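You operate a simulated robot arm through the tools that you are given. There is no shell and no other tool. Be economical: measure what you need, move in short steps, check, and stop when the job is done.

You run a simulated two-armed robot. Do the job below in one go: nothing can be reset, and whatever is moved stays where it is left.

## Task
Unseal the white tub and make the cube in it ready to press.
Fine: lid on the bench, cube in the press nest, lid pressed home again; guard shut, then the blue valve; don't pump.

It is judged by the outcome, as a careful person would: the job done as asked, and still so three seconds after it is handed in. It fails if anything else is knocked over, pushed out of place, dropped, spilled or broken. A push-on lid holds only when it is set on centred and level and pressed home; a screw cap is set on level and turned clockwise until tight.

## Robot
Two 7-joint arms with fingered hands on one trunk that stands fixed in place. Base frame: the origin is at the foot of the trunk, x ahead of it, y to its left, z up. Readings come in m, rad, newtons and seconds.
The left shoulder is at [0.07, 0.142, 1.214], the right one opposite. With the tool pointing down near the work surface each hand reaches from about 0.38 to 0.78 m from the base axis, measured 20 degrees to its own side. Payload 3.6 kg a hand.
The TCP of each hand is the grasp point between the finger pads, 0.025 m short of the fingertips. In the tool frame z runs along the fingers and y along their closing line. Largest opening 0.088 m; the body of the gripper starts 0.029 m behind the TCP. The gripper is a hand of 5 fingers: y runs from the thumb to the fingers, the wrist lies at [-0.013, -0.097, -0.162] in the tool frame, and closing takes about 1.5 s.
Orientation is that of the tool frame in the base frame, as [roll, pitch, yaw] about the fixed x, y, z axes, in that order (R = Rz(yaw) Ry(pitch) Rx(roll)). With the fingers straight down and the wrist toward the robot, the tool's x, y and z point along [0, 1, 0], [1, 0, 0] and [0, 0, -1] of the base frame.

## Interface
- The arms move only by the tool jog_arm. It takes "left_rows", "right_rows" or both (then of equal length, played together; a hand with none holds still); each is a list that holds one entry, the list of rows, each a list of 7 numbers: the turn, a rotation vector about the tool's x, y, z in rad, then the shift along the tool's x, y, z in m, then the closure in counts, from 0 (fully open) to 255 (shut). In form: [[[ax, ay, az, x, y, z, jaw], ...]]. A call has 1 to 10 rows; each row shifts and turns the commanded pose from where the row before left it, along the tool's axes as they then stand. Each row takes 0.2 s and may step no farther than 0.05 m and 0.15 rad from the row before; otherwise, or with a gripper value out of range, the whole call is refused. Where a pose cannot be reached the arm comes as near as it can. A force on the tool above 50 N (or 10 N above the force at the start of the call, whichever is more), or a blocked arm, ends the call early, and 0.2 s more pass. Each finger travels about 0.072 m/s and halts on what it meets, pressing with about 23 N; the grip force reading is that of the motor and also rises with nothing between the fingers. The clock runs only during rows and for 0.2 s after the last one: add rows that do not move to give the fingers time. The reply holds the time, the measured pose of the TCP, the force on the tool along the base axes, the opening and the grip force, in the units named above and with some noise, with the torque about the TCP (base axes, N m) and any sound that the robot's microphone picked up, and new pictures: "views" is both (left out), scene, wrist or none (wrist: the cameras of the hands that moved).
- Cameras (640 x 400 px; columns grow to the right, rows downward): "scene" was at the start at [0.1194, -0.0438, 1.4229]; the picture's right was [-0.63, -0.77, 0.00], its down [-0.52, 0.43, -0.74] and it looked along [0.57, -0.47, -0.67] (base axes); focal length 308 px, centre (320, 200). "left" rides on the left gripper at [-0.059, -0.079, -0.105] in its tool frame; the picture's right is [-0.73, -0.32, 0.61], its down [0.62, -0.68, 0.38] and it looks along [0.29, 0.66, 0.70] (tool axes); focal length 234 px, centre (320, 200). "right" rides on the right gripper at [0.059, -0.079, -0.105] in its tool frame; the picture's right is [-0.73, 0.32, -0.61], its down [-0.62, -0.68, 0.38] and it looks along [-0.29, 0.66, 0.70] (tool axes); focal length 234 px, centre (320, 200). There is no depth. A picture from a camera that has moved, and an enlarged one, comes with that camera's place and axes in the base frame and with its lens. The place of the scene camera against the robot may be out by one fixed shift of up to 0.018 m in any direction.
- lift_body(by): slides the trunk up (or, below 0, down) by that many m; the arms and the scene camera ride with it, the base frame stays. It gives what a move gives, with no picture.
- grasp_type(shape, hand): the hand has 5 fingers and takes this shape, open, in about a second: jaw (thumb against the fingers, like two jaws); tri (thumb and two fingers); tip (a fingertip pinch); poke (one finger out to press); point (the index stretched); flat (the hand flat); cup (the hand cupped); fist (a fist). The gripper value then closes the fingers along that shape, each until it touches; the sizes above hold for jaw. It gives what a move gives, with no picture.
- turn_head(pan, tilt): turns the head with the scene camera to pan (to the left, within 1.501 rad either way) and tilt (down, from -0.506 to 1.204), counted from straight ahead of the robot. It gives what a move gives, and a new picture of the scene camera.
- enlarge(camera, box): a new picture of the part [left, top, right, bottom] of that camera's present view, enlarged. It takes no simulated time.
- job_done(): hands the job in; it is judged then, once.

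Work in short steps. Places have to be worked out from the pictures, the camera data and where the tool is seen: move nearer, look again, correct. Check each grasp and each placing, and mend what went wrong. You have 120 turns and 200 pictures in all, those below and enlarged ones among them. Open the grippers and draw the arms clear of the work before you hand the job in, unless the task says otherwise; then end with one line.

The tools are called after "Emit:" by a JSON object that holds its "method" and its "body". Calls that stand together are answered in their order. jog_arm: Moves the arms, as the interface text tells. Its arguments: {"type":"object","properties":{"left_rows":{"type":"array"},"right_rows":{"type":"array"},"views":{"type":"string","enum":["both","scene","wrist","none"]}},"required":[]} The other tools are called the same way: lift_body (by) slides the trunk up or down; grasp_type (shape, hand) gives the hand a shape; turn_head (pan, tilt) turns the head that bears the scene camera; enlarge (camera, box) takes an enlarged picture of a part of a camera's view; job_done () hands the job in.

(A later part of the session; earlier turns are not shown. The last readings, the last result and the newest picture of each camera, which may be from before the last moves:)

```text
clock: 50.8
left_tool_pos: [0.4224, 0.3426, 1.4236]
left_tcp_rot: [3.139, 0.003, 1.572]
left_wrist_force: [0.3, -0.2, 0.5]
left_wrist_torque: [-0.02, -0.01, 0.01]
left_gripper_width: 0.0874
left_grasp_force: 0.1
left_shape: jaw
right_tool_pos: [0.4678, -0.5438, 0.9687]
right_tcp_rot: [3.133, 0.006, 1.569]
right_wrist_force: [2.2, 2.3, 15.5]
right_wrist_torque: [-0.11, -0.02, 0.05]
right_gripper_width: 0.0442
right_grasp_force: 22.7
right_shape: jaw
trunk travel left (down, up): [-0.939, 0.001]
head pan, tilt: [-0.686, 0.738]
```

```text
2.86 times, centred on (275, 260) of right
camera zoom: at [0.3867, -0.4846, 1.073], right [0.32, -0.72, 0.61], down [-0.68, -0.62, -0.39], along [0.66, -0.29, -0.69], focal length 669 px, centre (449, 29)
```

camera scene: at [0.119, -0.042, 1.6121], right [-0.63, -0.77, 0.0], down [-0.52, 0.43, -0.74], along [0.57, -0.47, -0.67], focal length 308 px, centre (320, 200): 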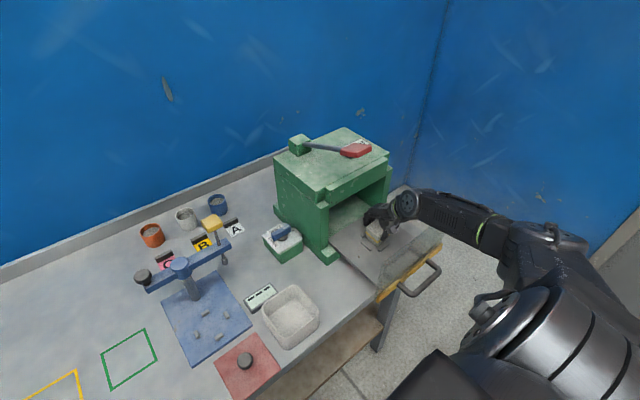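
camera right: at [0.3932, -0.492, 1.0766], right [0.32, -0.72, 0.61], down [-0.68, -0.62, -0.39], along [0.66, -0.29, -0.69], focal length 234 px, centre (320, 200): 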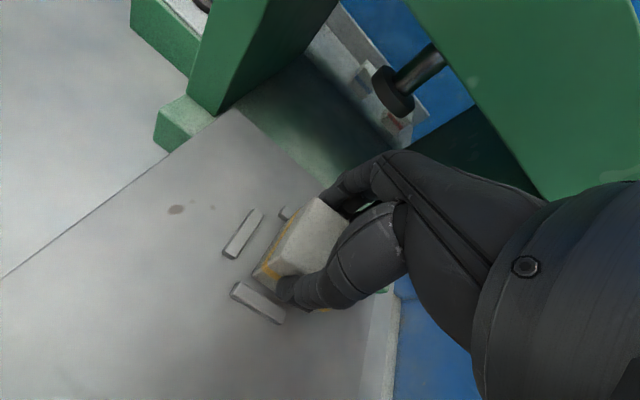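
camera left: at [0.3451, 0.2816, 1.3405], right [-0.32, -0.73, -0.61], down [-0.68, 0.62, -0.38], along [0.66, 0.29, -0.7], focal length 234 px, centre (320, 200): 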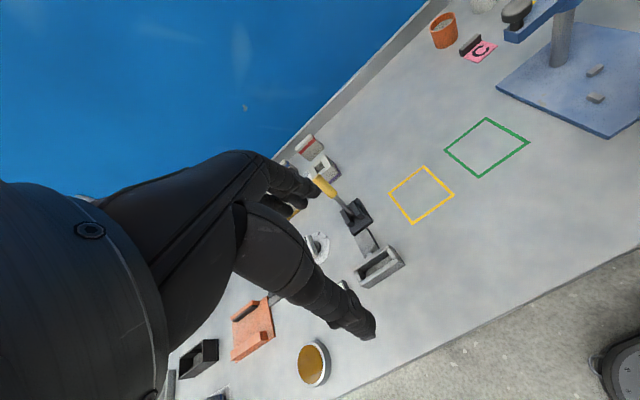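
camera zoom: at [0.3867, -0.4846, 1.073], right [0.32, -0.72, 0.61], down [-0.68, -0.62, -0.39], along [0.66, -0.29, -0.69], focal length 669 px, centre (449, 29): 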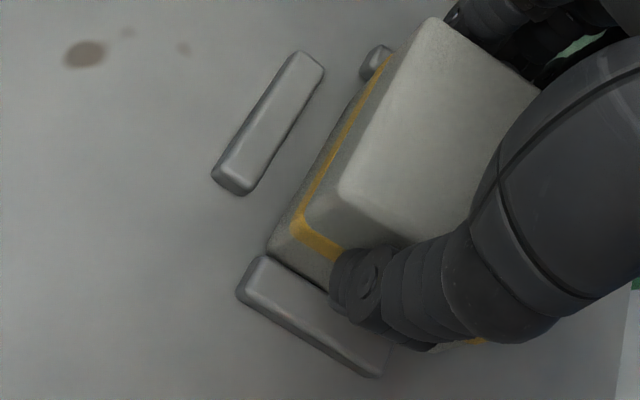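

Comparing cube corner and bars in the same image, the cube still sits about 6 mm too far toward −y and 2 mm toward −x. I'm lifting, correcting and lowering again.

Emit:
{"method": "jog_arm", "body": {"right_rows": [[[0, 0, 0, 0, 0, -0.009, 255], [0, 0, 0, 0.0055, 0.002, 0, 255], [0, 0, 0, 0, 0, 0, 255], [0, 0, 0, 0, 0, 0.005, 255], [0, 0, 0, 0, 0, 0.004, 255], [0, 0, 0, 0, 0, 0.003, 255], [0, 0, 0, 0, 0, 0, 255]]], "views": "none"}}

Emit:
{"method": "enlarge", "body": {"camera": "right", "box": [220, 190, 330, 330]}}

```text
clock: 52.4
left_tool_pos: [0.4229, 0.3405, 1.4263]
left_tcp_rot: [3.14, 0.001, 1.573]
left_wrist_force: [0.5, 0.5, -0.4]
left_wrist_torque: [-0.01, 0.01, 0.0]
left_gripper_width: 0.0879
left_grasp_force: 0.1
left_shape: jaw
right_tool_pos: [0.4698, -0.5386, 0.9658]
right_tcp_rot: [3.133, 0.003, 1.569]
right_wrist_force: [2.8, -4.7, 15.4]
right_wrist_torque: [0.06, 0.05, -0.05]
right_gripper_width: 0.0443
right_grasp_force: 22.7
right_shape: jaw
trunk travel left (down, up): [-0.939, 0.001]
head pan, tilt: [-0.686, 0.738]
```

```text
2.86 times, centred on (275, 260) of right
camera zoom: at [0.3895, -0.4793, 1.0699], right [0.32, -0.72, 0.61], down [-0.68, -0.62, -0.39], along [0.66, -0.29, -0.69], focal length 669 px, centre (449, 29)
```

zoom: 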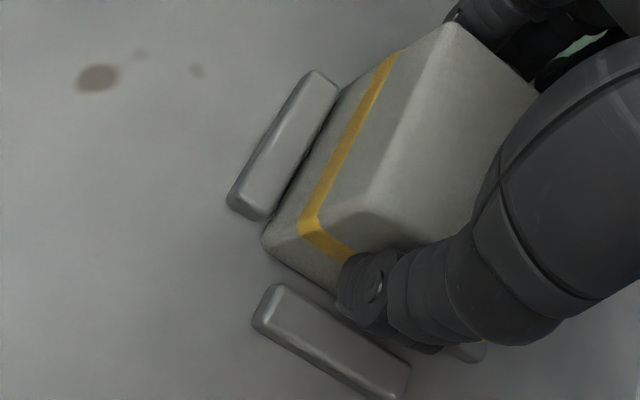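

Now it touches the +y bar, and the cube looks slightly rotated in the grip. I'm lifting 25 mm to inspect its attitude.

Emit:
{"method": "jog_arm", "body": {"right_rows": [[[0, 0, 0, 0, 0, -0.012, 255], [0, 0, 0, 0, 0, -0.013, 255], [0, 0, 0, 0, 0, 0, 255]]], "views": "none"}}

Emit:
{"method": "enlarge", "body": {"camera": "right", "box": [200, 180, 360, 340]}}

Emit:
{"method": "enlarge", "body": {"camera": "scene", "box": [340, 180, 420, 260]}}

```text
clock: 53.2
left_tool_pos: [0.4235, 0.3397, 1.4252]
left_tcp_rot: [3.141, 0.003, 1.572]
left_wrist_force: [-0.3, 0.3, 0.1]
left_wrist_torque: [0.02, -0.05, -0.01]
left_gripper_width: 0.0877
left_grasp_force: 0.1
left_shape: jaw
right_tool_pos: [0.4701, -0.5388, 0.9887]
right_tcp_rot: [3.14, 0.002, 1.569]
right_wrist_force: [0.7, 0.1, -1.1]
right_wrist_torque: [0.0, 0.01, 0.01]
right_gripper_width: 0.0444
right_grasp_force: 23.5
right_shape: jaw
trunk travel left (down, up): [-0.939, 0.001]
head pan, tilt: [-0.686, 0.738]
```

```text
2.50 times, centred on (280, 260) of right
camera zoom: at [0.3902, -0.479, 1.0918], right [0.32, -0.73, 0.61], down [-0.68, -0.62, -0.38], along [0.66, -0.29, -0.69], focal length 585 px, centre (420, 50)
```

zoom: 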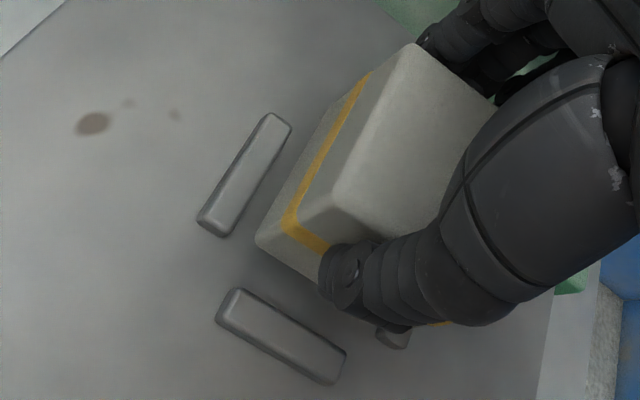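

```text
5.00 times, centred on (380, 220) of scene
camera zoom: at [0.1191, -0.0434, 1.6119], right [-0.63, -0.77, 0.0], down [-0.52, 0.43, -0.74], along [0.57, -0.47, -0.67], focal length 1539 px, centre (20, 100)
```

zoom: 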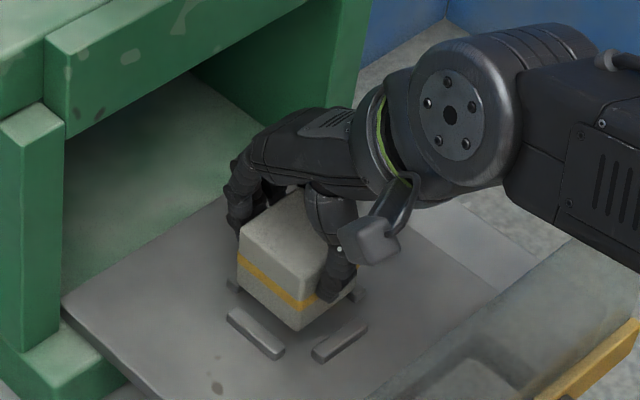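

Same-image comparison now puts the cube centred in x and about 4 mm too far +y, matching the contact felt. I'm shifting −4 mm in y and descending in small steps.

Emit:
{"method": "jog_arm", "body": {"right_rows": [[[0, 0, 0, -0.004, 0, 0, 255], [0, 0, 0, 0, 0, 0.01, 255], [0, 0, 0, 0, 0, 0.01, 255], [0, 0, 0, 0, 0, 0.005, 255], [0, 0, 0, 0, 0, 0.003, 255], [0, 0, 0, 0, 0, 0, 255]]], "views": "none"}}

Emit:
{"method": "enlarge", "body": {"camera": "right", "box": [200, 180, 360, 340]}}

```text
clock: 54.6
left_tool_pos: [0.4193, 0.3429, 1.4245]
left_tcp_rot: [3.139, 0.003, 1.572]
left_wrist_force: [-0.3, -0.2, -0.9]
left_wrist_torque: [0.03, -0.03, -0.02]
left_gripper_width: 0.0876
left_grasp_force: 0.0
left_shape: jaw
right_tool_pos: [0.4686, -0.541, 0.967]
right_tcp_rot: [3.128, 0.006, 1.567]
right_wrist_force: [1.7, -8.2, 37.9]
right_wrist_torque: [-0.31, 0.03, -0.13]
right_gripper_width: 0.0449
right_grasp_force: 22.8
right_shape: jaw
trunk travel left (down, up): [-0.939, 0.001]
head pan, tilt: [-0.686, 0.738]
```

```text
2.50 times, centred on (280, 260) of right
camera zoom: at [0.3869, -0.4818, 1.0699], right [0.31, -0.72, 0.62], down [-0.68, -0.62, -0.39], along [0.67, -0.3, -0.68], focal length 585 px, centre (420, 50)
```

zoom: 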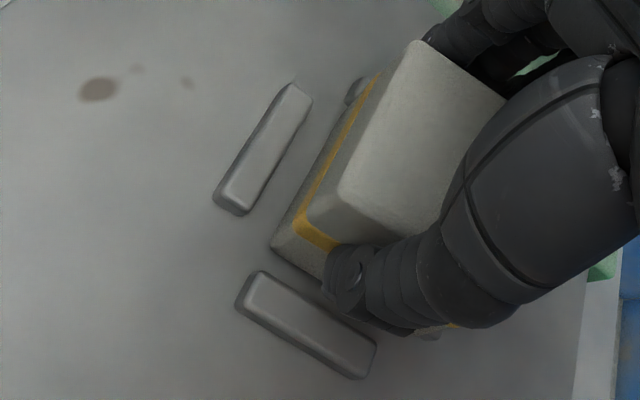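

The contact torque now gives a pressure centre near the cube's middle, so it seems to be on the nest floor. I'll ease off the push a bit, open, and look.

Emit:
{"method": "jog_arm", "body": {"right_rows": [[[0, 0, 0, 0, 0, -0.004, 255], [0, 0, 0, 0, 0, 0, 255]]], "views": "none"}}

Emit:
{"method": "jog_arm", "body": {"right_rows": [[[0, 0, 0, 0, 0, 0, 110], [0, 0, 0, 0, 0, 0, 60], [0, 0, 0, 0, 0, 0, 20], [0, 0, 0, 0, 0, 0, 20]]], "views": "none"}}

Emit:
{"method": "enlarge", "body": {"camera": "right", "box": [200, 180, 360, 340]}}

Emit:
{"method": "enlarge", "body": {"camera": "scene", "box": [340, 180, 420, 260]}}

```text
clock: 55.2
left_tool_pos: [0.4192, 0.3412, 1.4246]
left_tcp_rot: [3.139, 0.003, 1.573]
left_wrist_force: [0.5, -0.2, 0.4]
left_wrist_torque: [0.01, -0.02, -0.02]
left_gripper_width: 0.0881
left_grasp_force: 0.1
left_shape: jaw
right_tool_pos: [0.4665, -0.5413, 0.9675]
right_tcp_rot: [3.134, 0.005, 1.57]
right_wrist_force: [-1.0, -8.7, 28.5]
right_wrist_torque: [-0.23, 0.09, -0.13]
right_gripper_width: 0.0443
right_grasp_force: 23.0
right_shape: jaw
trunk travel left (down, up): [-0.939, 0.001]
head pan, tilt: [-0.686, 0.738]
```

```text
clock: 56.2
left_tool_pos: [0.4247, 0.3397, 1.4238]
left_tcp_rot: [-3.141, 0.002, 1.573]
left_wrist_force: [0.7, -0.1, 0.1]
left_wrist_torque: [0.01, -0.01, -0.01]
left_gripper_width: 0.088
left_grasp_force: 0.0
left_shape: jaw
right_tool_pos: [0.4692, -0.5424, 0.9656]
right_tcp_rot: [3.138, 0.003, 1.57]
right_wrist_force: [1.2, 0.2, -1.0]
right_wrist_torque: [0.0, 0.0, -0.02]
right_gripper_width: 0.0808
right_grasp_force: 0.2
right_shape: jaw
trunk travel left (down, up): [-0.939, 0.001]
head pan, tilt: [-0.686, 0.738]
```

```text
2.50 times, centred on (280, 260) of right
camera zoom: at [0.3895, -0.4832, 1.069], right [0.32, -0.72, 0.61], down [-0.68, -0.62, -0.38], along [0.66, -0.29, -0.69], focal length 585 px, centre (420, 50)
```

zoom: 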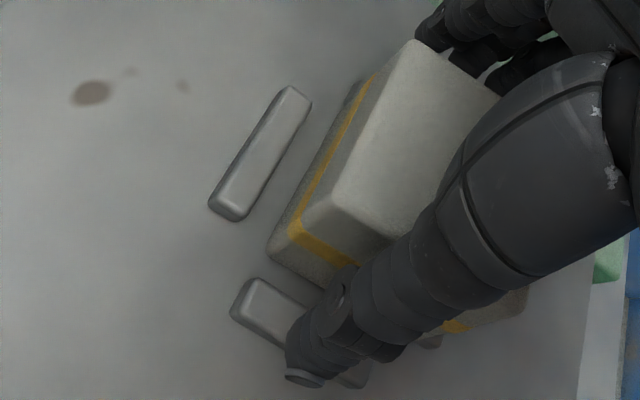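

```text
5.00 times, centred on (380, 220) of scene
camera zoom: at [0.1189, -0.0433, 1.6119], right [-0.63, -0.77, 0.0], down [-0.52, 0.43, -0.74], along [0.57, -0.47, -0.67], focal length 1539 px, centre (20, 100)
```

zoom: 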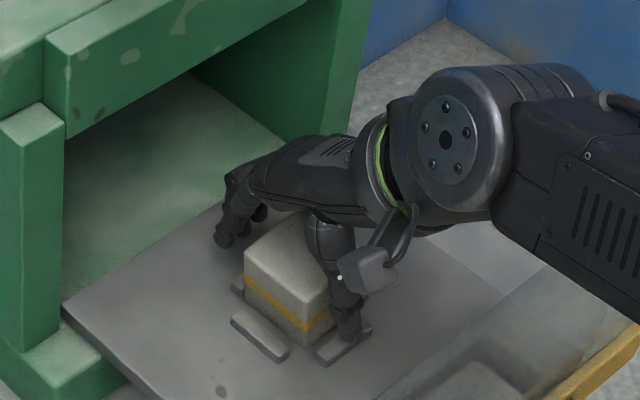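

Released. I'm raising the hand straight up and inspecting the cube in the nest.

Emit:
{"method": "jog_arm", "body": {"right_rows": [[[0, 0, 0, 0, 0, -0.02, 0], [0, 0, 0, 0, 0, -0.03, 0], [0, 0, 0, 0, 0, -0.04, 0], [0, 0, 0, 0, 0, -0.04, 0], [0, 0, 0, 0, 0, -0.04, 0], [0, 0, 0, 0, 0, 0, 0]]], "views": "none"}}

Emit:
{"method": "enlarge", "body": {"camera": "right", "box": [130, 180, 370, 360]}}

Emit:
{"method": "enlarge", "body": {"camera": "scene", "box": [330, 180, 430, 260]}}

```text
clock: 57.6
left_tool_pos: [0.4241, 0.3388, 1.4247]
left_tcp_rot: [-3.141, 0.001, 1.573]
left_wrist_force: [-0.4, 0.4, -0.8]
left_wrist_torque: [0.02, 0.01, -0.01]
left_gripper_width: 0.0874
left_grasp_force: 0.0
left_shape: jaw
right_tool_pos: [0.4704, -0.5398, 1.1342]
right_tcp_rot: [3.14, 0.001, 1.568]
right_wrist_force: [0.3, 0.3, 0.6]
right_wrist_torque: [0.01, -0.03, 0.02]
right_gripper_width: 0.0875
right_grasp_force: 0.0
right_shape: jaw
trunk travel left (down, up): [-0.939, 0.001]
head pan, tilt: [-0.686, 0.738]
```

```text
2.22 times, centred on (250, 270) of right
camera zoom: at [0.3909, -0.4811, 1.238], right [0.32, -0.73, 0.61], down [-0.68, -0.62, -0.38], along [0.66, -0.29, -0.69], focal length 520 px, centre (476, 44)
```

zoom: 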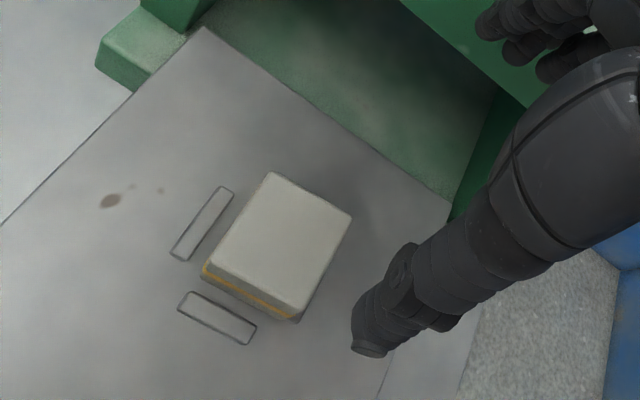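

```text
5.00 times, centred on (380, 220) of scene
camera zoom: at [0.1197, -0.0438, 1.6119], right [-0.63, -0.77, 0.0], down [-0.52, 0.43, -0.74], along [0.57, -0.47, -0.67], focal length 1539 px, centre (20, 100)
```

zoom: 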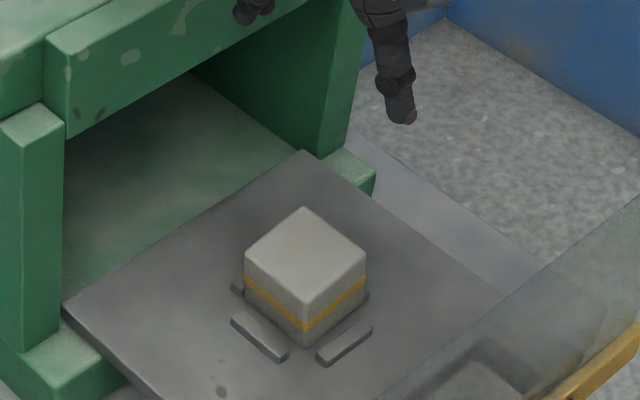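

The cube looks level between the bars. I'm zooming in tighter to make sure it isn't perched on one.

Emit:
{"method": "enlarge", "body": {"camera": "right", "box": [190, 225, 300, 335]}}

Emit:
{"method": "enlarge", "body": {"camera": "scene", "box": [360, 195, 410, 240]}}

```text
3.64 times, centred on (245, 280) of right
camera zoom: at [0.3909, -0.4811, 1.238], right [0.32, -0.73, 0.61], down [-0.68, -0.62, -0.38], along [0.66, -0.29, -0.69], focal length 852 px, centre (593, -91)
```

zoom: 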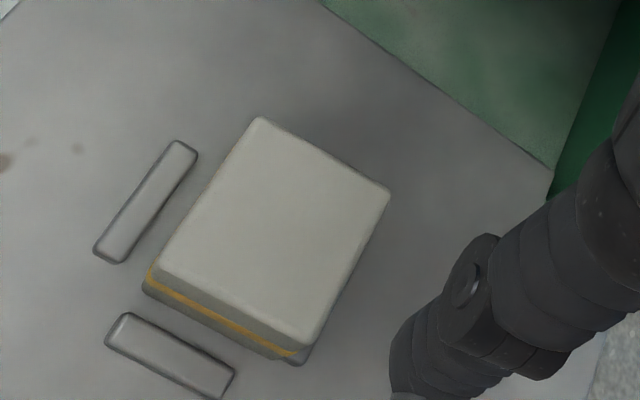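

```text
8.89 times, centred on (385, 218) of scene
camera zoom: at [0.1197, -0.0438, 1.6119], right [-0.63, -0.77, 0.0], down [-0.52, 0.43, -0.74], along [0.57, -0.47, -0.67], focal length 2737 px, centre (-258, 44)
```

zoom: 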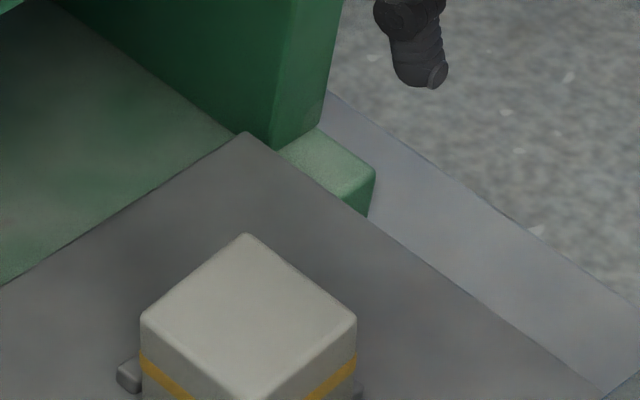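

Cube centre matches the nest centre within about 3 mm and is level, so I take it as seated. Next is the lid. I'm moving high and back toward the tub, turning the wrist again on the way.

Emit:
{"method": "jog_arm", "body": {"right_rows": [[[0, 0, 0, 0, 0, -0.04, 0], [0, 0, 0, 0, 0, -0.04, 0], [0, 0, 0, 0, 0, -0.04, 0], [0, 0, 0, 0.045, -0.006, 0, 0], [0, 0, 0, 0.045, -0.006, 0, 0], [0, 0, 0, 0.045, -0.006, 0, 0], [0, 0, 0, 0.045, -0.006, 0, 0], [0, 0, 0, 0.045, -0.006, 0, 0], [0, 0, 0, 0.045, -0.006, 0, 0], [0, 0, 0, 0, 0, 0, 0]]], "views": "none"}}

Emit:
{"method": "jog_arm", "body": {"right_rows": [[[0, 0, -0.15, 0, 0, 0, 0], [0, 0, -0.15, 0, 0, 0, 0], [0, 0, -0.15, 0, 0, 0, 0], [0, 0, -0.15, 0, 0, 0, 0], [0, 0, -0.15, 0, 0, 0, 0], [0, 0, -0.15, 0, 0, 0, 0], [0, 0, -0.15, 0, 0, 0, 0], [0, 0, -0.15, 0, 0, 0, 0], [0, 0, -0.15, 0, 0, 0, 0], [0, 0, -0.15, 0, 0, 0, 0]]], "views": "scene"}}

```text
clock: 58.7
left_tool_pos: [0.4248, 0.328, 1.4265]
left_tcp_rot: [-3.141, -0.005, 1.571]
left_wrist_force: [0.7, -0.4, 0.3]
left_wrist_torque: [0.02, 0.0, 0.01]
left_gripper_width: 0.0877
left_grasp_force: 0.0
left_shape: jaw
right_tool_pos: [0.465, -0.5148, 1.2541]
right_tcp_rot: [3.137, 0.006, 1.55]
right_wrist_force: [1.3, -14.0, 1.0]
right_wrist_torque: [-0.14, -0.05, -0.69]
right_gripper_width: 0.0879
right_grasp_force: 0.0
right_shape: jaw
trunk travel left (down, up): [-0.939, 0.001]
head pan, tilt: [-0.686, 0.738]
stopped in row 5 (right hand): the force on the tool passed its limit at 69 N (the readings are from after the stop); the commanded pose is now the measured one
```

```text
clock: 59.3
left_tool_pos: [0.4286, 0.3251, 1.4257]
left_tcp_rot: [-3.139, -0.006, 1.574]
left_wrist_force: [0.0, 0.5, 0.1]
left_wrist_torque: [-0.01, -0.02, 0.03]
left_gripper_width: 0.0879
left_grasp_force: 0.1
left_shape: jaw
right_tool_pos: [0.4697, -0.5239, 1.2533]
right_tcp_rot: [-3.141, 0.028, 1.83]
right_wrist_force: [9.9, -65.0, -1.4]
right_wrist_torque: [-1.19, -0.14, -3.36]
right_gripper_width: 0.0861
right_grasp_force: 0.0
right_shape: jaw
trunk travel left (down, up): [-0.939, 0.001]
head pan, tilt: [-0.686, 0.738]
stopped in row 3 (right hand): the force on the tool passed its limit at 58 N (the readings are from after the stop); the commanded pose is now the measured one
camera scene: at [0.1233, -0.0603, 1.6109], right [-0.63, -0.77, -0.01], down [-0.52, 0.43, -0.73], along [0.57, -0.46, -0.68], focal length 308 px, centre (320, 200)
```

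scene: 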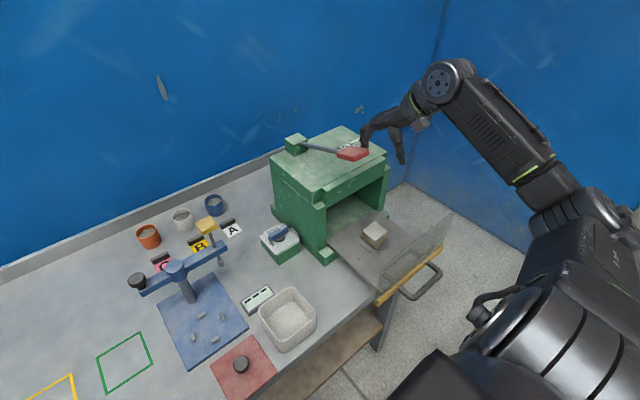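

The fingers struck the side of the red pump lever on the press roof. I'm backing off at once, first toward −y, then toward the robot and up.

Emit:
{"method": "jog_arm", "body": {"right_rows": [[[0, 0, 0, -0.02, -0.005, 0, 0], [0, 0, 0, -0.02, -0.005, 0, 0], [0, 0, 0, 0.01, -0.038, 0, 0], [0, 0, 0, 0.01, -0.038, -0.02, 0], [0, 0, 0, 0.005, -0.02, -0.03, 0], [0, 0, 0, 0, 0, 0, 0]]], "views": "scene"}}

Emit:
{"method": "enlarge", "body": {"camera": "scene", "box": [250, 100, 450, 280]}}

```text
clock: 60.7
left_tool_pos: [0.4262, 0.3377, 1.4238]
left_tcp_rot: [-3.14, -0.001, 1.574]
left_wrist_force: [1.0, 0.0, 0.9]
left_wrist_torque: [0.0, 0.05, 0.01]
left_gripper_width: 0.088
left_grasp_force: 0.0
left_shape: jaw
right_tool_pos: [0.3681, -0.5495, 1.3106]
right_tcp_rot: [-3.141, 0.025, 1.844]
right_wrist_force: [-0.3, -0.6, -0.4]
right_wrist_torque: [0.01, -0.01, -0.02]
right_gripper_width: 0.0878
right_grasp_force: 0.0
right_shape: jaw
trunk travel left (down, up): [-0.939, 0.001]
head pan, tilt: [-0.686, 0.738]
camera scene: at [0.1211, -0.0458, 1.6117], right [-0.63, -0.77, 0.0], down [-0.52, 0.43, -0.74], along [0.57, -0.47, -0.67], focal length 308 px, centre (320, 200)
```

scene: 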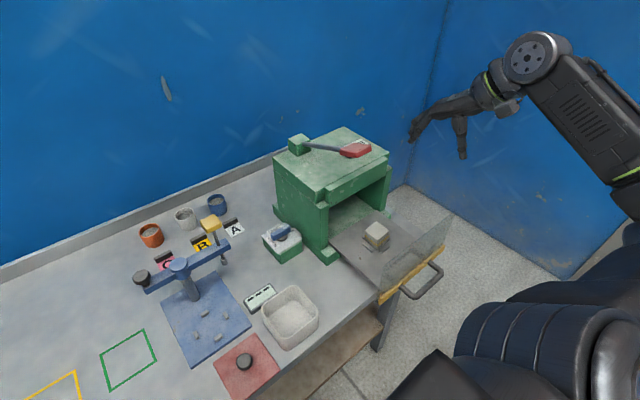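

```text
2.22 times, centred on (350, 190) of scene
camera zoom: at [0.1211, -0.0458, 1.6117], right [-0.63, -0.77, 0.0], down [-0.52, 0.43, -0.74], along [0.57, -0.47, -0.67], focal length 684 px, centre (253, 222)
```

zoom: 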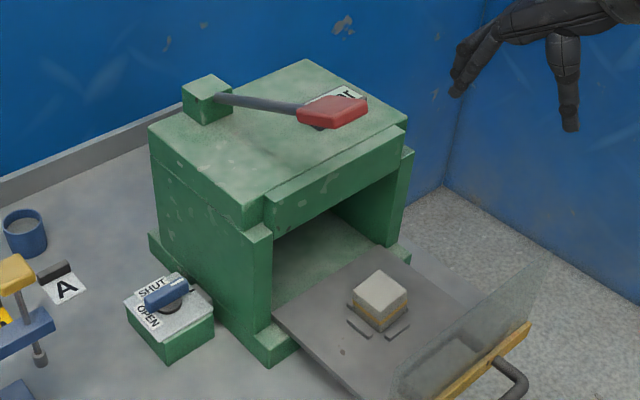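

The lever and press look unmoved and the cube is still in the nest. I'm now going left at x≈0.37, well in front of the press, then turning the wrist.

Emit:
{"method": "jog_arm", "body": {"right_rows": [[[0, 0, 0, 0.0434, 0.0118, 0, 0], [0, 0, 0, 0.0434, 0.0118, 0, 0], [0, 0, 0, 0.0434, 0.0118, 0, 0], [0, 0, 0, 0.0434, 0.0118, 0, 0], [0, 0, 0, 0.0434, 0.0118, 0, 0], [0, 0, 0, 0.0434, 0.0118, 0, 0], [0, 0, 0, -0.012, 0.045, 0, 0], [0, 0, -0.14, 0, 0, 0, 0], [0, 0, -0.14, 0, 0, 0, 0], [0, 0, -0.14, 0, 0, 0, 0]]], "views": "none"}}

Emit:
{"method": "jog_arm", "body": {"right_rows": [[[0, 0, -0.14, 0, 0, 0, 0], [0, 0, -0.14, 0, 0, 0, 0], [0, 0, -0.14, 0, 0, 0, 0], [0, 0, -0.14, 0, 0, 0, 0], [0, 0, -0.14, 0, 0, 0, 0], [0, 0, -0.14, 0, 0, 0, 0], [0, 0, 0, 0, 0, 0, 0]]], "views": "scene"}}

```text
clock: 62.9
left_tool_pos: [0.4253, 0.3404, 1.4233]
left_tcp_rot: [3.142, 0.002, 1.574]
left_wrist_force: [-0.1, 0.2, -0.6]
left_wrist_torque: [0.03, 0.0, 0.0]
left_gripper_width: 0.0877
left_grasp_force: 0.0
left_shape: jaw
right_tool_pos: [0.4146, -0.2787, 1.3031]
right_tcp_rot: [-3.13, 0.024, 2.268]
right_wrist_force: [0.1, -0.5, 0.1]
right_wrist_torque: [0.03, 0.01, 0.01]
right_gripper_width: 0.0878
right_grasp_force: 0.1
right_shape: jaw
trunk travel left (down, up): [-0.939, 0.001]
head pan, tilt: [-0.686, 0.738]
```

```text
clock: 64.5
left_tool_pos: [0.4247, 0.3391, 1.4238]
left_tcp_rot: [-3.141, 0.002, 1.574]
left_wrist_force: [-0.3, -0.5, -0.2]
left_wrist_torque: [-0.01, -0.05, -0.01]
left_gripper_width: 0.0876
left_grasp_force: 0.1
left_shape: jaw
right_tool_pos: [0.4114, -0.2779, 1.3017]
right_tcp_rot: [-3.117, 0.008, 3.106]
right_wrist_force: [-0.4, 0.2, 0.5]
right_wrist_torque: [-0.01, -0.02, 0.0]
right_gripper_width: 0.0878
right_grasp_force: 0.1
right_shape: jaw
trunk travel left (down, up): [-0.939, 0.001]
head pan, tilt: [-0.686, 0.738]
camera scene: at [0.1192, -0.0437, 1.6119], right [-0.63, -0.77, 0.0], down [-0.52, 0.43, -0.74], along [0.57, -0.47, -0.67], focal length 308 px, centre (320, 200)
```

scene: 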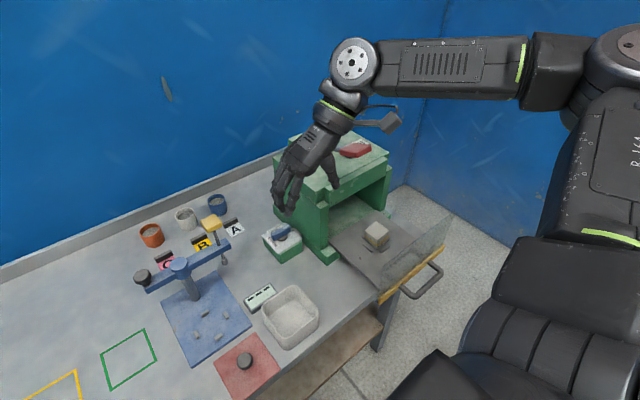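

Lowering the trunk to its earlier level. Then I'll square up the hand and move over the lid knob.

Emit:
{"method": "lift_body", "body": {"by": -0.225}}

Emit:
{"method": "jog_arm", "body": {"right_rows": [[[-0.0245, 0.008, -0.0355, 0, 0, 0, 0], [0, 0, 0, -0.004, 0.045, 0, 0], [0, 0, 0, -0.004, 0.045, 0, 0], [0, 0, 0, -0.004, 0.045, 0, 0], [0, 0, 0, -0.004, 0.045, 0, 0], [0, 0, 0, 0, 0, 0.03, 0], [0, 0, 0, 0, 0, 0, 0]]]}}

```text
clock: 66.9
left_tool_pos: [0.4235, 0.3397, 1.199]
left_tcp_rot: [-3.14, 0.002, 1.573]
left_wrist_force: [-0.4, -0.3, -0.3]
left_wrist_torque: [-0.02, 0.0, 0.0]
left_gripper_width: 0.0876
left_grasp_force: 0.1
left_shape: jaw
right_tool_pos: [0.4124, -0.2785, 1.076]
right_tcp_rot: [-3.116, 0.008, 3.104]
right_wrist_force: [-0.6, -0.3, -0.2]
right_wrist_torque: [-0.03, 0.0, -0.01]
right_gripper_width: 0.0879
right_grasp_force: 0.0
right_shape: jaw
trunk travel left (down, up): [-0.714, 0.226]
head pan, tilt: [-0.686, 0.738]
```

```text
clock: 68.5
left_tool_pos: [0.4237, 0.3393, 1.1988]
left_tcp_rot: [3.141, 0.001, 1.575]
left_wrist_force: [0.0, 0.8, -0.3]
left_wrist_torque: [0.0, 0.0, -0.02]
left_gripper_width: 0.0876
left_grasp_force: 0.0
left_shape: jaw
right_tool_pos: [0.4288, -0.0996, 1.0462]
right_tcp_rot: [3.141, 0.0, 3.141]
right_wrist_force: [0.2, -0.7, 0.1]
right_wrist_torque: [-0.01, 0.01, 0.03]
right_gripper_width: 0.0879
right_grasp_force: 0.0
right_shape: jaw
trunk travel left (down, up): [-0.714, 0.226]
head pan, tilt: [-0.686, 0.738]
camera scene: at [0.119, -0.0436, 1.3869], right [-0.63, -0.77, 0.0], down [-0.52, 0.43, -0.74], along [0.57, -0.47, -0.67], focal length 308 px, centre (320, 200)
camera right: at [0.3688, -0.1786, 1.1512], right [0.73, 0.32, 0.61], down [0.62, -0.68, -0.38], along [0.29, 0.66, -0.7], focal length 234 px, centre (320, 200)
```

scene: 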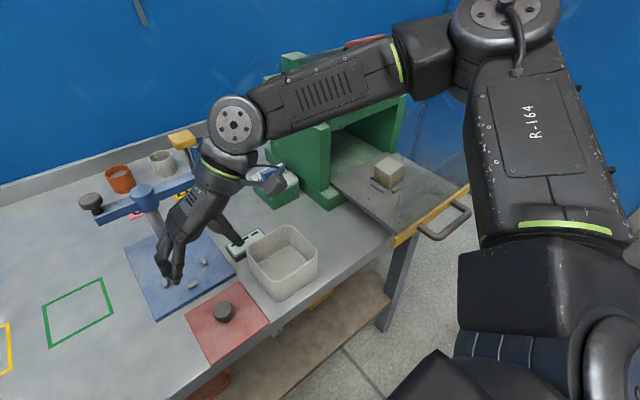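
right: 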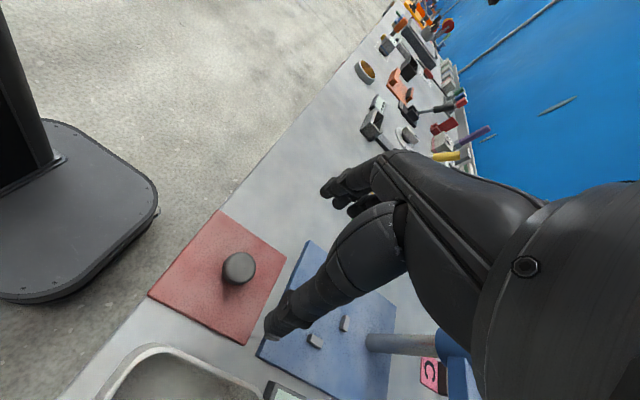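

The knob shows at about (0.425, -0.089), consistent with where I left it. I'm descending to the same grasp pose and closing.

Emit:
{"method": "jog_arm", "body": {"right_rows": [[[0, 0, 0, 0.001, 0.008, 0.02, 0], [0, 0, 0, 0, 0, 0.03, 0], [0, 0, 0, 0, 0, 0.03, 0], [0, 0, 0, 0, 0, 0.03, 0], [0, 0, 0, 0, 0, 0.02, 0], [0, 0, 0, 0, 0, 0.014, 0], [0, 0, 0, 0, 0, 0, 0]]]}}

```text
clock: 70.1
left_tool_pos: [0.4252, 0.3384, 1.2003]
left_tcp_rot: [-3.14, 0.001, 1.573]
left_wrist_force: [0.4, 0.8, 0.8]
left_wrist_torque: [0.0, 0.0, -0.01]
left_gripper_width: 0.0878
left_grasp_force: 0.1
left_shape: jaw
right_tool_pos: [0.4254, -0.0888, 0.9028]
right_tcp_rot: [-3.138, 0.0, 3.139]
right_wrist_force: [0.5, -1.0, -0.1]
right_wrist_torque: [-0.01, -0.01, 0.0]
right_gripper_width: 0.0878
right_grasp_force: 0.1
right_shape: jaw
trunk travel left (down, up): [-0.714, 0.226]
head pan, tilt: [-0.686, 0.738]
camera scene: at [0.1193, -0.0436, 1.3869], right [-0.63, -0.77, 0.0], down [-0.52, 0.43, -0.74], along [0.57, -0.47, -0.67], focal length 308 px, centre (320, 200)
camera right: at [0.3652, -0.1677, 1.0068], right [0.73, 0.32, 0.61], down [0.62, -0.68, -0.38], along [0.29, 0.66, -0.7], focal length 234 px, centre (320, 200)
```

scene: 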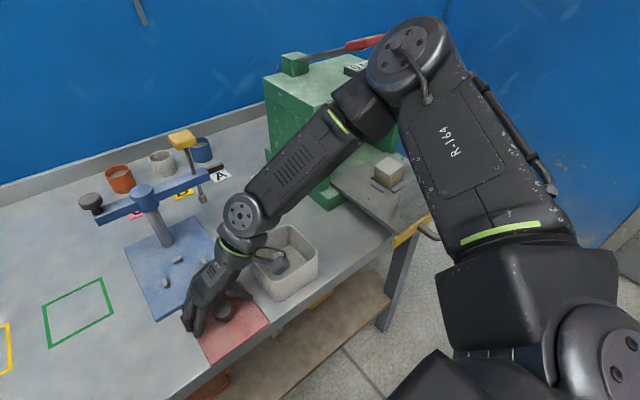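
right: 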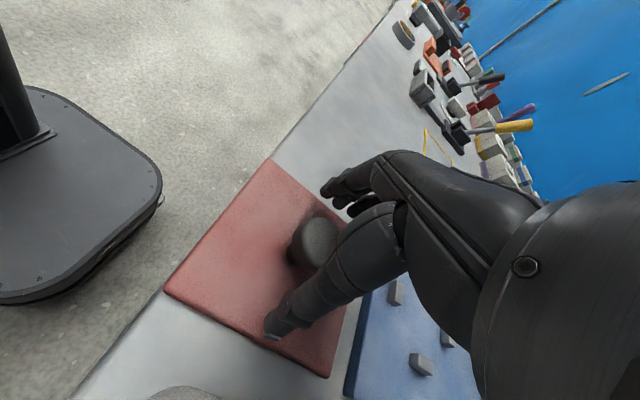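

The knob sits a bit off toward +x/−y compared with my earlier grasp view. That matches the release pose (0.4291, -0.0922), so I'm moving exactly there and closing.

Emit:
{"method": "jog_arm", "body": {"right_rows": [[[0, 0, 0, -0.004, -0.004, 0.002, 0], [0, 0, 0, 0, 0, 0, 0], [0, 0, 0, 0, 0, 0, 120], [0, 0, 0, 0, 0, 0, 255], [0, 0, 0, 0, 0, 0, 255], [0, 0, 0, 0, 0, 0, 255], [0, 0, 0, 0, 0, 0, 255], [0, 0, 0, 0, 0, 0, 255]]], "views": "wrist"}}

```text
clock: 71.9
left_tool_pos: [0.4241, 0.3385, 1.2002]
left_tcp_rot: [-3.14, 0.002, 1.574]
left_wrist_force: [1.2, -0.3, -1.0]
left_wrist_torque: [-0.02, 0.0, 0.06]
left_gripper_width: 0.0879
left_grasp_force: 0.1
left_shape: jaw
right_tool_pos: [0.4295, -0.0936, 0.8997]
right_tcp_rot: [-3.141, 0.0, 3.141]
right_wrist_force: [-0.3, 0.0, 0.1]
right_wrist_torque: [0.03, -0.03, 0.0]
right_gripper_width: 0.0199
right_grasp_force: 23.5
right_shape: jaw
trunk travel left (down, up): [-0.714, 0.226]
head pan, tilt: [-0.686, 0.738]
camera right: at [0.3698, -0.1727, 1.0045], right [0.73, 0.32, 0.61], down [0.62, -0.68, -0.38], along [0.29, 0.66, -0.7], focal length 234 px, centre (320, 200)
```

right: 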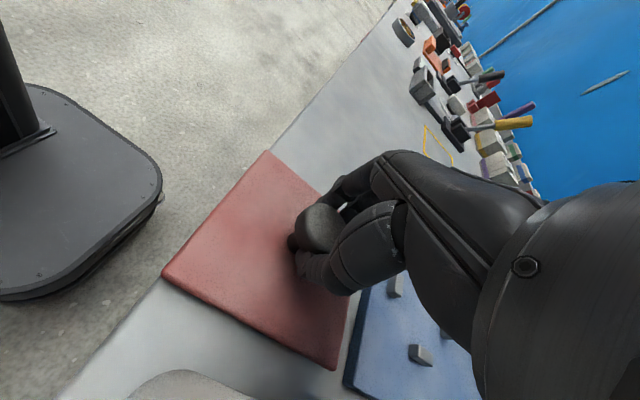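

The knob is gripped and the lid is now square to the axes. I'll lift it with the trunk, carry it back toward the tub and turn the hand to the original yaw.

Emit:
{"method": "lift_body", "body": {"by": 0.036}}

Emit:
{"method": "jog_arm", "body": {"right_rows": [[[0, 0, 0, 0, 0, -0.04, 255], [0, 0, 0, 0, 0, -0.04, 255], [0, 0, 0, 0, 0, -0.03, 255], [0, 0, 0, -0.002, -0.045, 0, 255], [0, 0, 0, -0.003, -0.045, 0, 255], [0, 0, 0, -0.003, -0.045, 0, 255], [0, 0, 0, 0, 0, 0, 255]]]}}

```text
clock: 72.7
left_tool_pos: [0.4257, 0.3397, 1.2349]
left_tcp_rot: [-3.14, 0.001, 1.573]
left_wrist_force: [-0.8, 0.5, -1.5]
left_wrist_torque: [0.02, -0.01, 0.03]
left_gripper_width: 0.0878
left_grasp_force: 0.1
left_shape: jaw
right_tool_pos: [0.431, -0.0946, 0.9362]
right_tcp_rot: [-3.139, -0.002, 3.14]
right_wrist_force: [0.2, -0.1, -0.7]
right_wrist_torque: [0.0, -0.01, -0.05]
right_gripper_width: 0.0199
right_grasp_force: 22.6
right_shape: jaw
trunk travel left (down, up): [-0.75, 0.19]
head pan, tilt: [-0.686, 0.738]
```

```text
clock: 74.3
left_tool_pos: [0.424, 0.3397, 1.2354]
left_tcp_rot: [3.141, 0.002, 1.574]
left_wrist_force: [0.5, -0.5, 0.7]
left_wrist_torque: [-0.01, 0.04, 0.01]
left_gripper_width: 0.0876
left_grasp_force: 0.0
left_shape: jaw
right_tool_pos: [0.4378, -0.2314, 1.0485]
right_tcp_rot: [-3.14, 0.001, 3.139]
right_wrist_force: [-0.7, 0.6, -0.5]
right_wrist_torque: [0.04, 0.03, -0.02]
right_gripper_width: 0.0193
right_grasp_force: 23.3
right_shape: jaw
trunk travel left (down, up): [-0.75, 0.19]
head pan, tilt: [-0.686, 0.738]
camera scene: at [0.1197, -0.0434, 1.4229], right [-0.63, -0.77, 0.0], down [-0.52, 0.43, -0.74], along [0.57, -0.47, -0.67], focal length 308 px, centre (320, 200)
camera right: at [0.3777, -0.3097, 1.1525], right [0.73, 0.32, 0.61], down [0.62, -0.68, -0.38], along [0.29, 0.66, -0.7], focal length 234 px, centre (320, 200)
```

scene: 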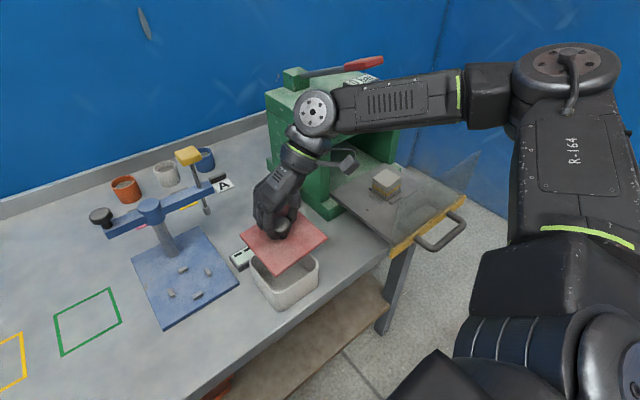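
right: 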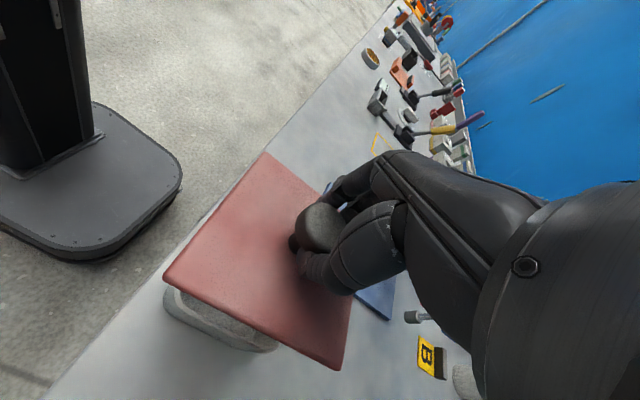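

I'm turning back to the yaw at which I first gripped the knob, so the same TCP pose means the lid is centred.

Emit:
{"method": "jog_arm", "body": {"right_rows": [[[0, 0, 0.15, 0, 0, 0, 255], [0, 0, 0.15, 0, 0, 0, 255], [0, 0, 0.15, 0, 0, 0, 255], [0, 0, 0.15, 0, 0, 0, 255], [0, 0, 0.15, 0, 0, 0, 255], [0, 0, 0.15, 0, 0, 0, 255], [0, 0, 0.15, 0, 0, 0, 255], [0, 0, 0.15, 0, 0, 0, 255], [0, 0, 0.15, 0, 0, 0, 255], [0, 0, 0.15, 0, 0, 0, 255]]], "views": "none"}}

Emit:
{"method": "jog_arm", "body": {"right_rows": [[[0, 0, 0.068, 0, 0, 0, 255], [0, 0, 0, 0, 0.004, 0.02, 255], [0, 0, 0, 0, 0, 0.02, 255], [0, 0, 0, 0, 0, 0, 255]]]}}

Emit:
{"method": "enlarge", "body": {"camera": "scene", "box": [220, 190, 360, 320]}}

```text
clock: 76.5
left_tool_pos: [0.4246, 0.3407, 1.2341]
left_tcp_rot: [-3.141, 0.002, 1.575]
left_wrist_force: [0.4, -0.2, 0.1]
left_wrist_torque: [0.01, 0.02, 0.01]
left_gripper_width: 0.0878
left_grasp_force: 0.0
left_shape: jaw
right_tool_pos: [0.4372, -0.2288, 1.0458]
right_tcp_rot: [3.14, 0.0, 1.639]
right_wrist_force: [0.3, 0.0, -0.2]
right_wrist_torque: [-0.01, -0.01, 0.03]
right_gripper_width: 0.0192
right_grasp_force: 22.8
right_shape: jaw
trunk travel left (down, up): [-0.75, 0.19]
head pan, tilt: [-0.686, 0.738]
```

```text
clock: 77.5
left_tool_pos: [0.4239, 0.3407, 1.2355]
left_tcp_rot: [-3.141, 0.002, 1.575]
left_wrist_force: [-0.5, -0.5, -0.7]
left_wrist_torque: [0.01, 0.03, -0.02]
left_gripper_width: 0.0875
left_grasp_force: 0.0
left_shape: jaw
right_tool_pos: [0.4409, -0.2288, 1.0058]
right_tcp_rot: [3.141, 0.002, 1.573]
right_wrist_force: [-0.3, -0.5, 0.0]
right_wrist_torque: [0.0, 0.0, 0.01]
right_gripper_width: 0.019
right_grasp_force: 22.8
right_shape: jaw
trunk travel left (down, up): [-0.75, 0.19]
head pan, tilt: [-0.686, 0.738]
camera scene: at [0.1191, -0.0433, 1.4229], right [-0.63, -0.77, 0.0], down [-0.52, 0.43, -0.74], along [0.57, -0.47, -0.67], focal length 308 px, centre (320, 200)
camera right: at [0.3609, -0.1703, 1.1108], right [0.32, -0.72, 0.61], down [-0.68, -0.63, -0.38], along [0.66, -0.29, -0.7], focal length 234 px, centre (320, 200)
```

scene: 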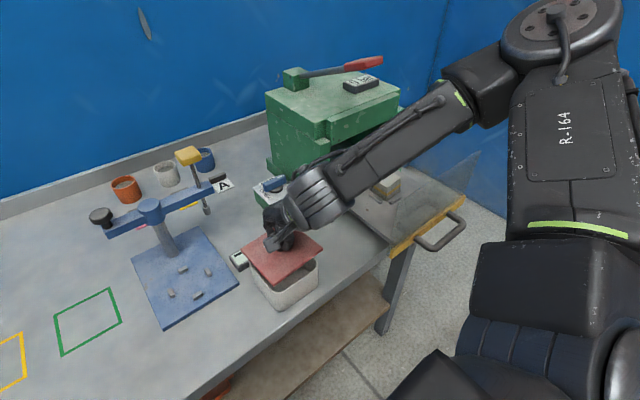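
right: 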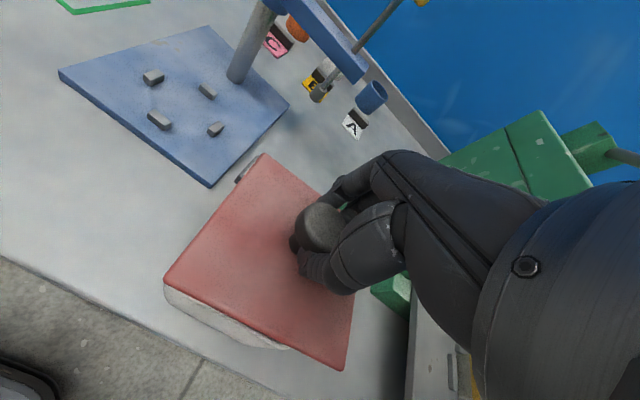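

```text
3.08 times, centred on (290, 255) of scene
camera zoom: at [0.1191, -0.0433, 1.4229], right [-0.63, -0.77, 0.0], down [-0.52, 0.43, -0.74], along [0.57, -0.47, -0.67], focal length 947 px, centre (412, 31)
```

zoom: 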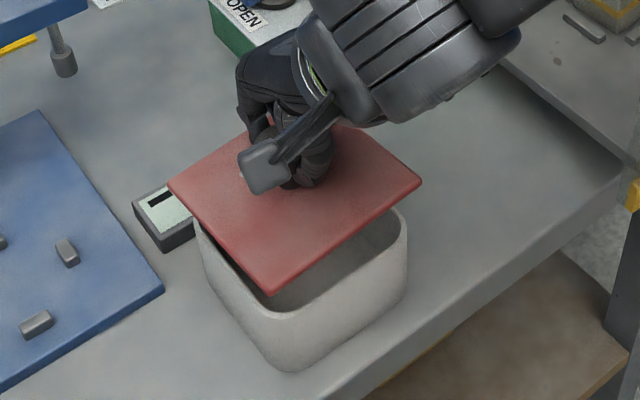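

Against the tub rim, the lid is yawed about 3° counter-clockwise and centred within a few mm. I'll turn 3° back and lower to just above the rim to compare.

Emit:
{"method": "jog_arm", "body": {"right_rows": [[[0, 0, 0.05, 0, 0.001, 0, 255], [0, 0, 0, -0.001, 0, 0.012, 255], [0, 0, 0, 0, 0, 0.01, 255], [0, 0, 0, 0, 0, 0, 255]]], "views": "none"}}

Emit:
{"method": "enlarge", "body": {"camera": "scene", "box": [230, 210, 340, 320]}}

Emit:
{"method": "enlarge", "body": {"camera": "right", "box": [130, 130, 400, 400]}}

```text
clock: 78.5
left_tool_pos: [0.4245, 0.3404, 1.2356]
left_tcp_rot: [3.141, 0.003, 1.574]
left_wrist_force: [-0.2, -1.3, -0.2]
left_wrist_torque: [-0.01, -0.01, -0.04]
left_gripper_width: 0.0877
left_grasp_force: 0.0
left_shape: jaw
right_tool_pos: [0.4424, -0.2293, 0.9835]
right_tcp_rot: [3.141, 0.001, 1.524]
right_wrist_force: [0.1, 0.0, 0.0]
right_wrist_torque: [-0.01, 0.05, 0.02]
right_gripper_width: 0.0187
right_grasp_force: 23.1
right_shape: jaw
trunk travel left (down, up): [-0.75, 0.19]
head pan, tilt: [-0.686, 0.738]
```

```text
3.64 times, centred on (285, 265) of scene
camera zoom: at [0.1193, -0.0435, 1.4229], right [-0.63, -0.77, 0.0], down [-0.52, 0.43, -0.74], along [0.57, -0.47, -0.67], focal length 1120 px, centre (447, -36)
```

zoom: 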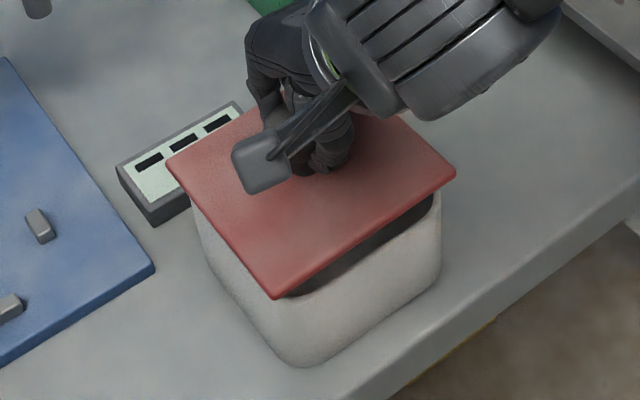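

```text
1.48 times, centred on (265, 265) of right
camera zoom: at [0.3653, -0.1667, 1.0884], right [0.29, -0.74, 0.61], down [-0.71, -0.59, -0.38], along [0.64, -0.32, -0.7], focal length 347 px, centre (402, 104)
```

zoom: 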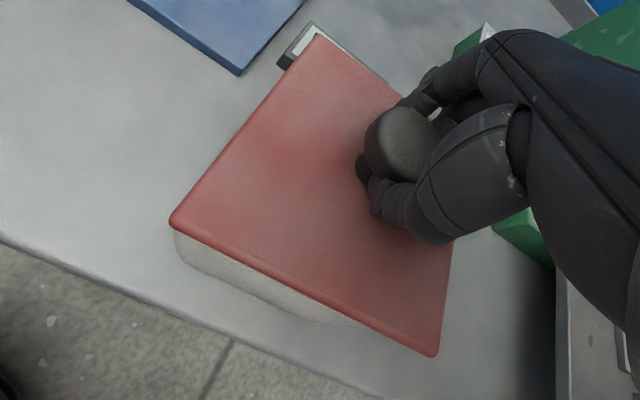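

I need a sharper look at the gap between lid and rim.

Emit:
{"method": "enlarge", "body": {"camera": "scene", "box": [260, 230, 320, 300]}}

```text
5.71 times, centred on (290, 265) of scene
camera zoom: at [0.1193, -0.0435, 1.4229], right [-0.63, -0.77, 0.0], down [-0.52, 0.43, -0.74], along [0.57, -0.47, -0.67], focal length 1759 px, centre (491, -171)
```

zoom: 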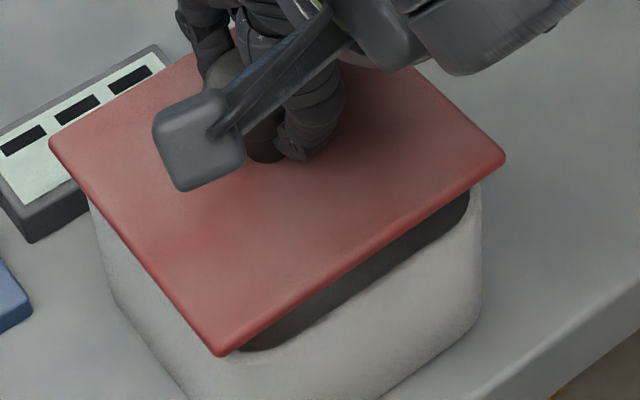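

The gap band is parallel and the lid is within about 1.5 mm of centre, agreeing with the first-grasp pose. I'll correct that and lower gently onto the rim.

Emit:
{"method": "jog_arm", "body": {"right_rows": [[[0, 0, 0, -0.0015, -0.0006, 0.003, 255], [0, 0, 0, 0, 0, 0.003, 255], [0, 0, 0, 0, 0, 0.003, 255], [0, 0, 0, 0, 0, 0, 255]]], "views": "none"}}

Emit:
{"method": "enlarge", "body": {"camera": "scene", "box": [250, 220, 330, 310]}}

```text
clock: 79.5
left_tool_pos: [0.4238, 0.34, 1.2357]
left_tcp_rot: [3.141, 0.002, 1.575]
left_wrist_force: [1.3, -0.3, 1.0]
left_wrist_torque: [0.02, -0.03, -0.02]
left_gripper_width: 0.0878
left_grasp_force: 0.0
left_shape: jaw
right_tool_pos: [0.4423, -0.232, 0.9748]
right_tcp_rot: [3.141, 0.003, 1.523]
right_wrist_force: [-0.3, 0.0, 0.3]
right_wrist_torque: [-0.03, -0.04, -0.01]
right_gripper_width: 0.019
right_grasp_force: 23.1
right_shape: jaw
trunk travel left (down, up): [-0.75, 0.19]
head pan, tilt: [-0.686, 0.738]
```

```text
4.44 times, centred on (290, 265) of scene
camera zoom: at [0.1195, -0.0437, 1.4229], right [-0.63, -0.77, 0.0], down [-0.52, 0.43, -0.74], along [0.57, -0.47, -0.67], focal length 1368 px, centre (453, -89)
```

zoom: 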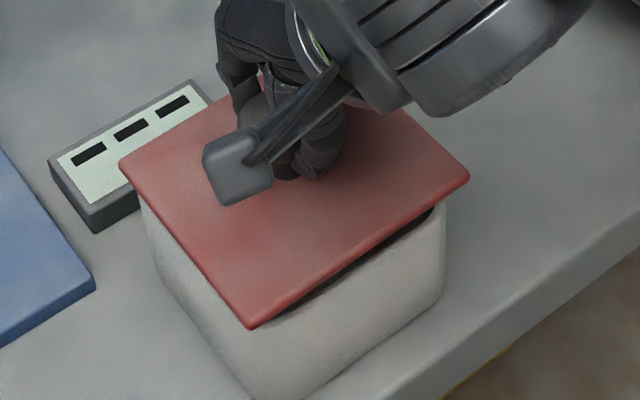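

Well centred now, with a small gap left. I'm continuing down until contact.

Emit:
{"method": "jog_arm", "body": {"right_rows": [[[0, 0, 0, 0, 0, 0.003, 255], [0, 0, 0, 0, 0, 0.002, 255], [0, 0, 0, 0, 0, 0.002, 255], [0, 0, 0, 0, 0, 0, 255]]], "views": "none"}}

Emit:
{"method": "enlarge", "body": {"camera": "scene", "box": [250, 220, 330, 310]}}

```text
clock: 80.5
left_tool_pos: [0.4247, 0.3396, 1.2355]
left_tcp_rot: [3.141, 0.003, 1.573]
left_wrist_force: [-0.6, 0.0, -1.0]
left_wrist_torque: [0.01, 0.02, 0.0]
left_gripper_width: 0.0875
left_grasp_force: 0.1
left_shape: jaw
right_tool_pos: [0.4428, -0.2317, 0.9689]
right_tcp_rot: [3.141, 0.001, 1.522]
right_wrist_force: [-0.8, -0.4, 1.9]
right_wrist_torque: [-0.02, -0.06, 0.02]
right_gripper_width: 0.0193
right_grasp_force: 23.1
right_shape: jaw
trunk travel left (down, up): [-0.75, 0.19]
head pan, tilt: [-0.686, 0.738]
```

```text
4.44 times, centred on (290, 265) of scene
camera zoom: at [0.1191, -0.0435, 1.423], right [-0.63, -0.77, 0.0], down [-0.52, 0.43, -0.74], along [0.57, -0.47, -0.67], focal length 1368 px, centre (453, -89)
```

zoom: 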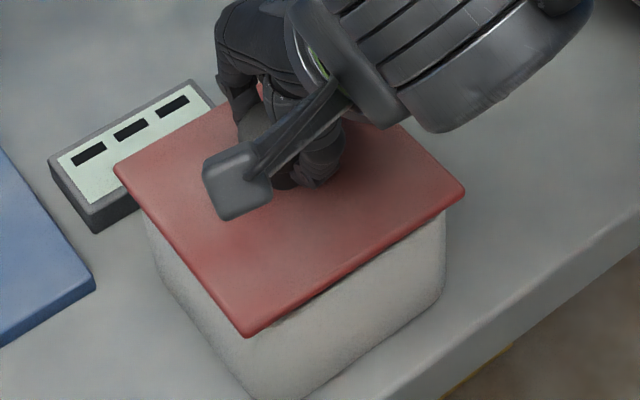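

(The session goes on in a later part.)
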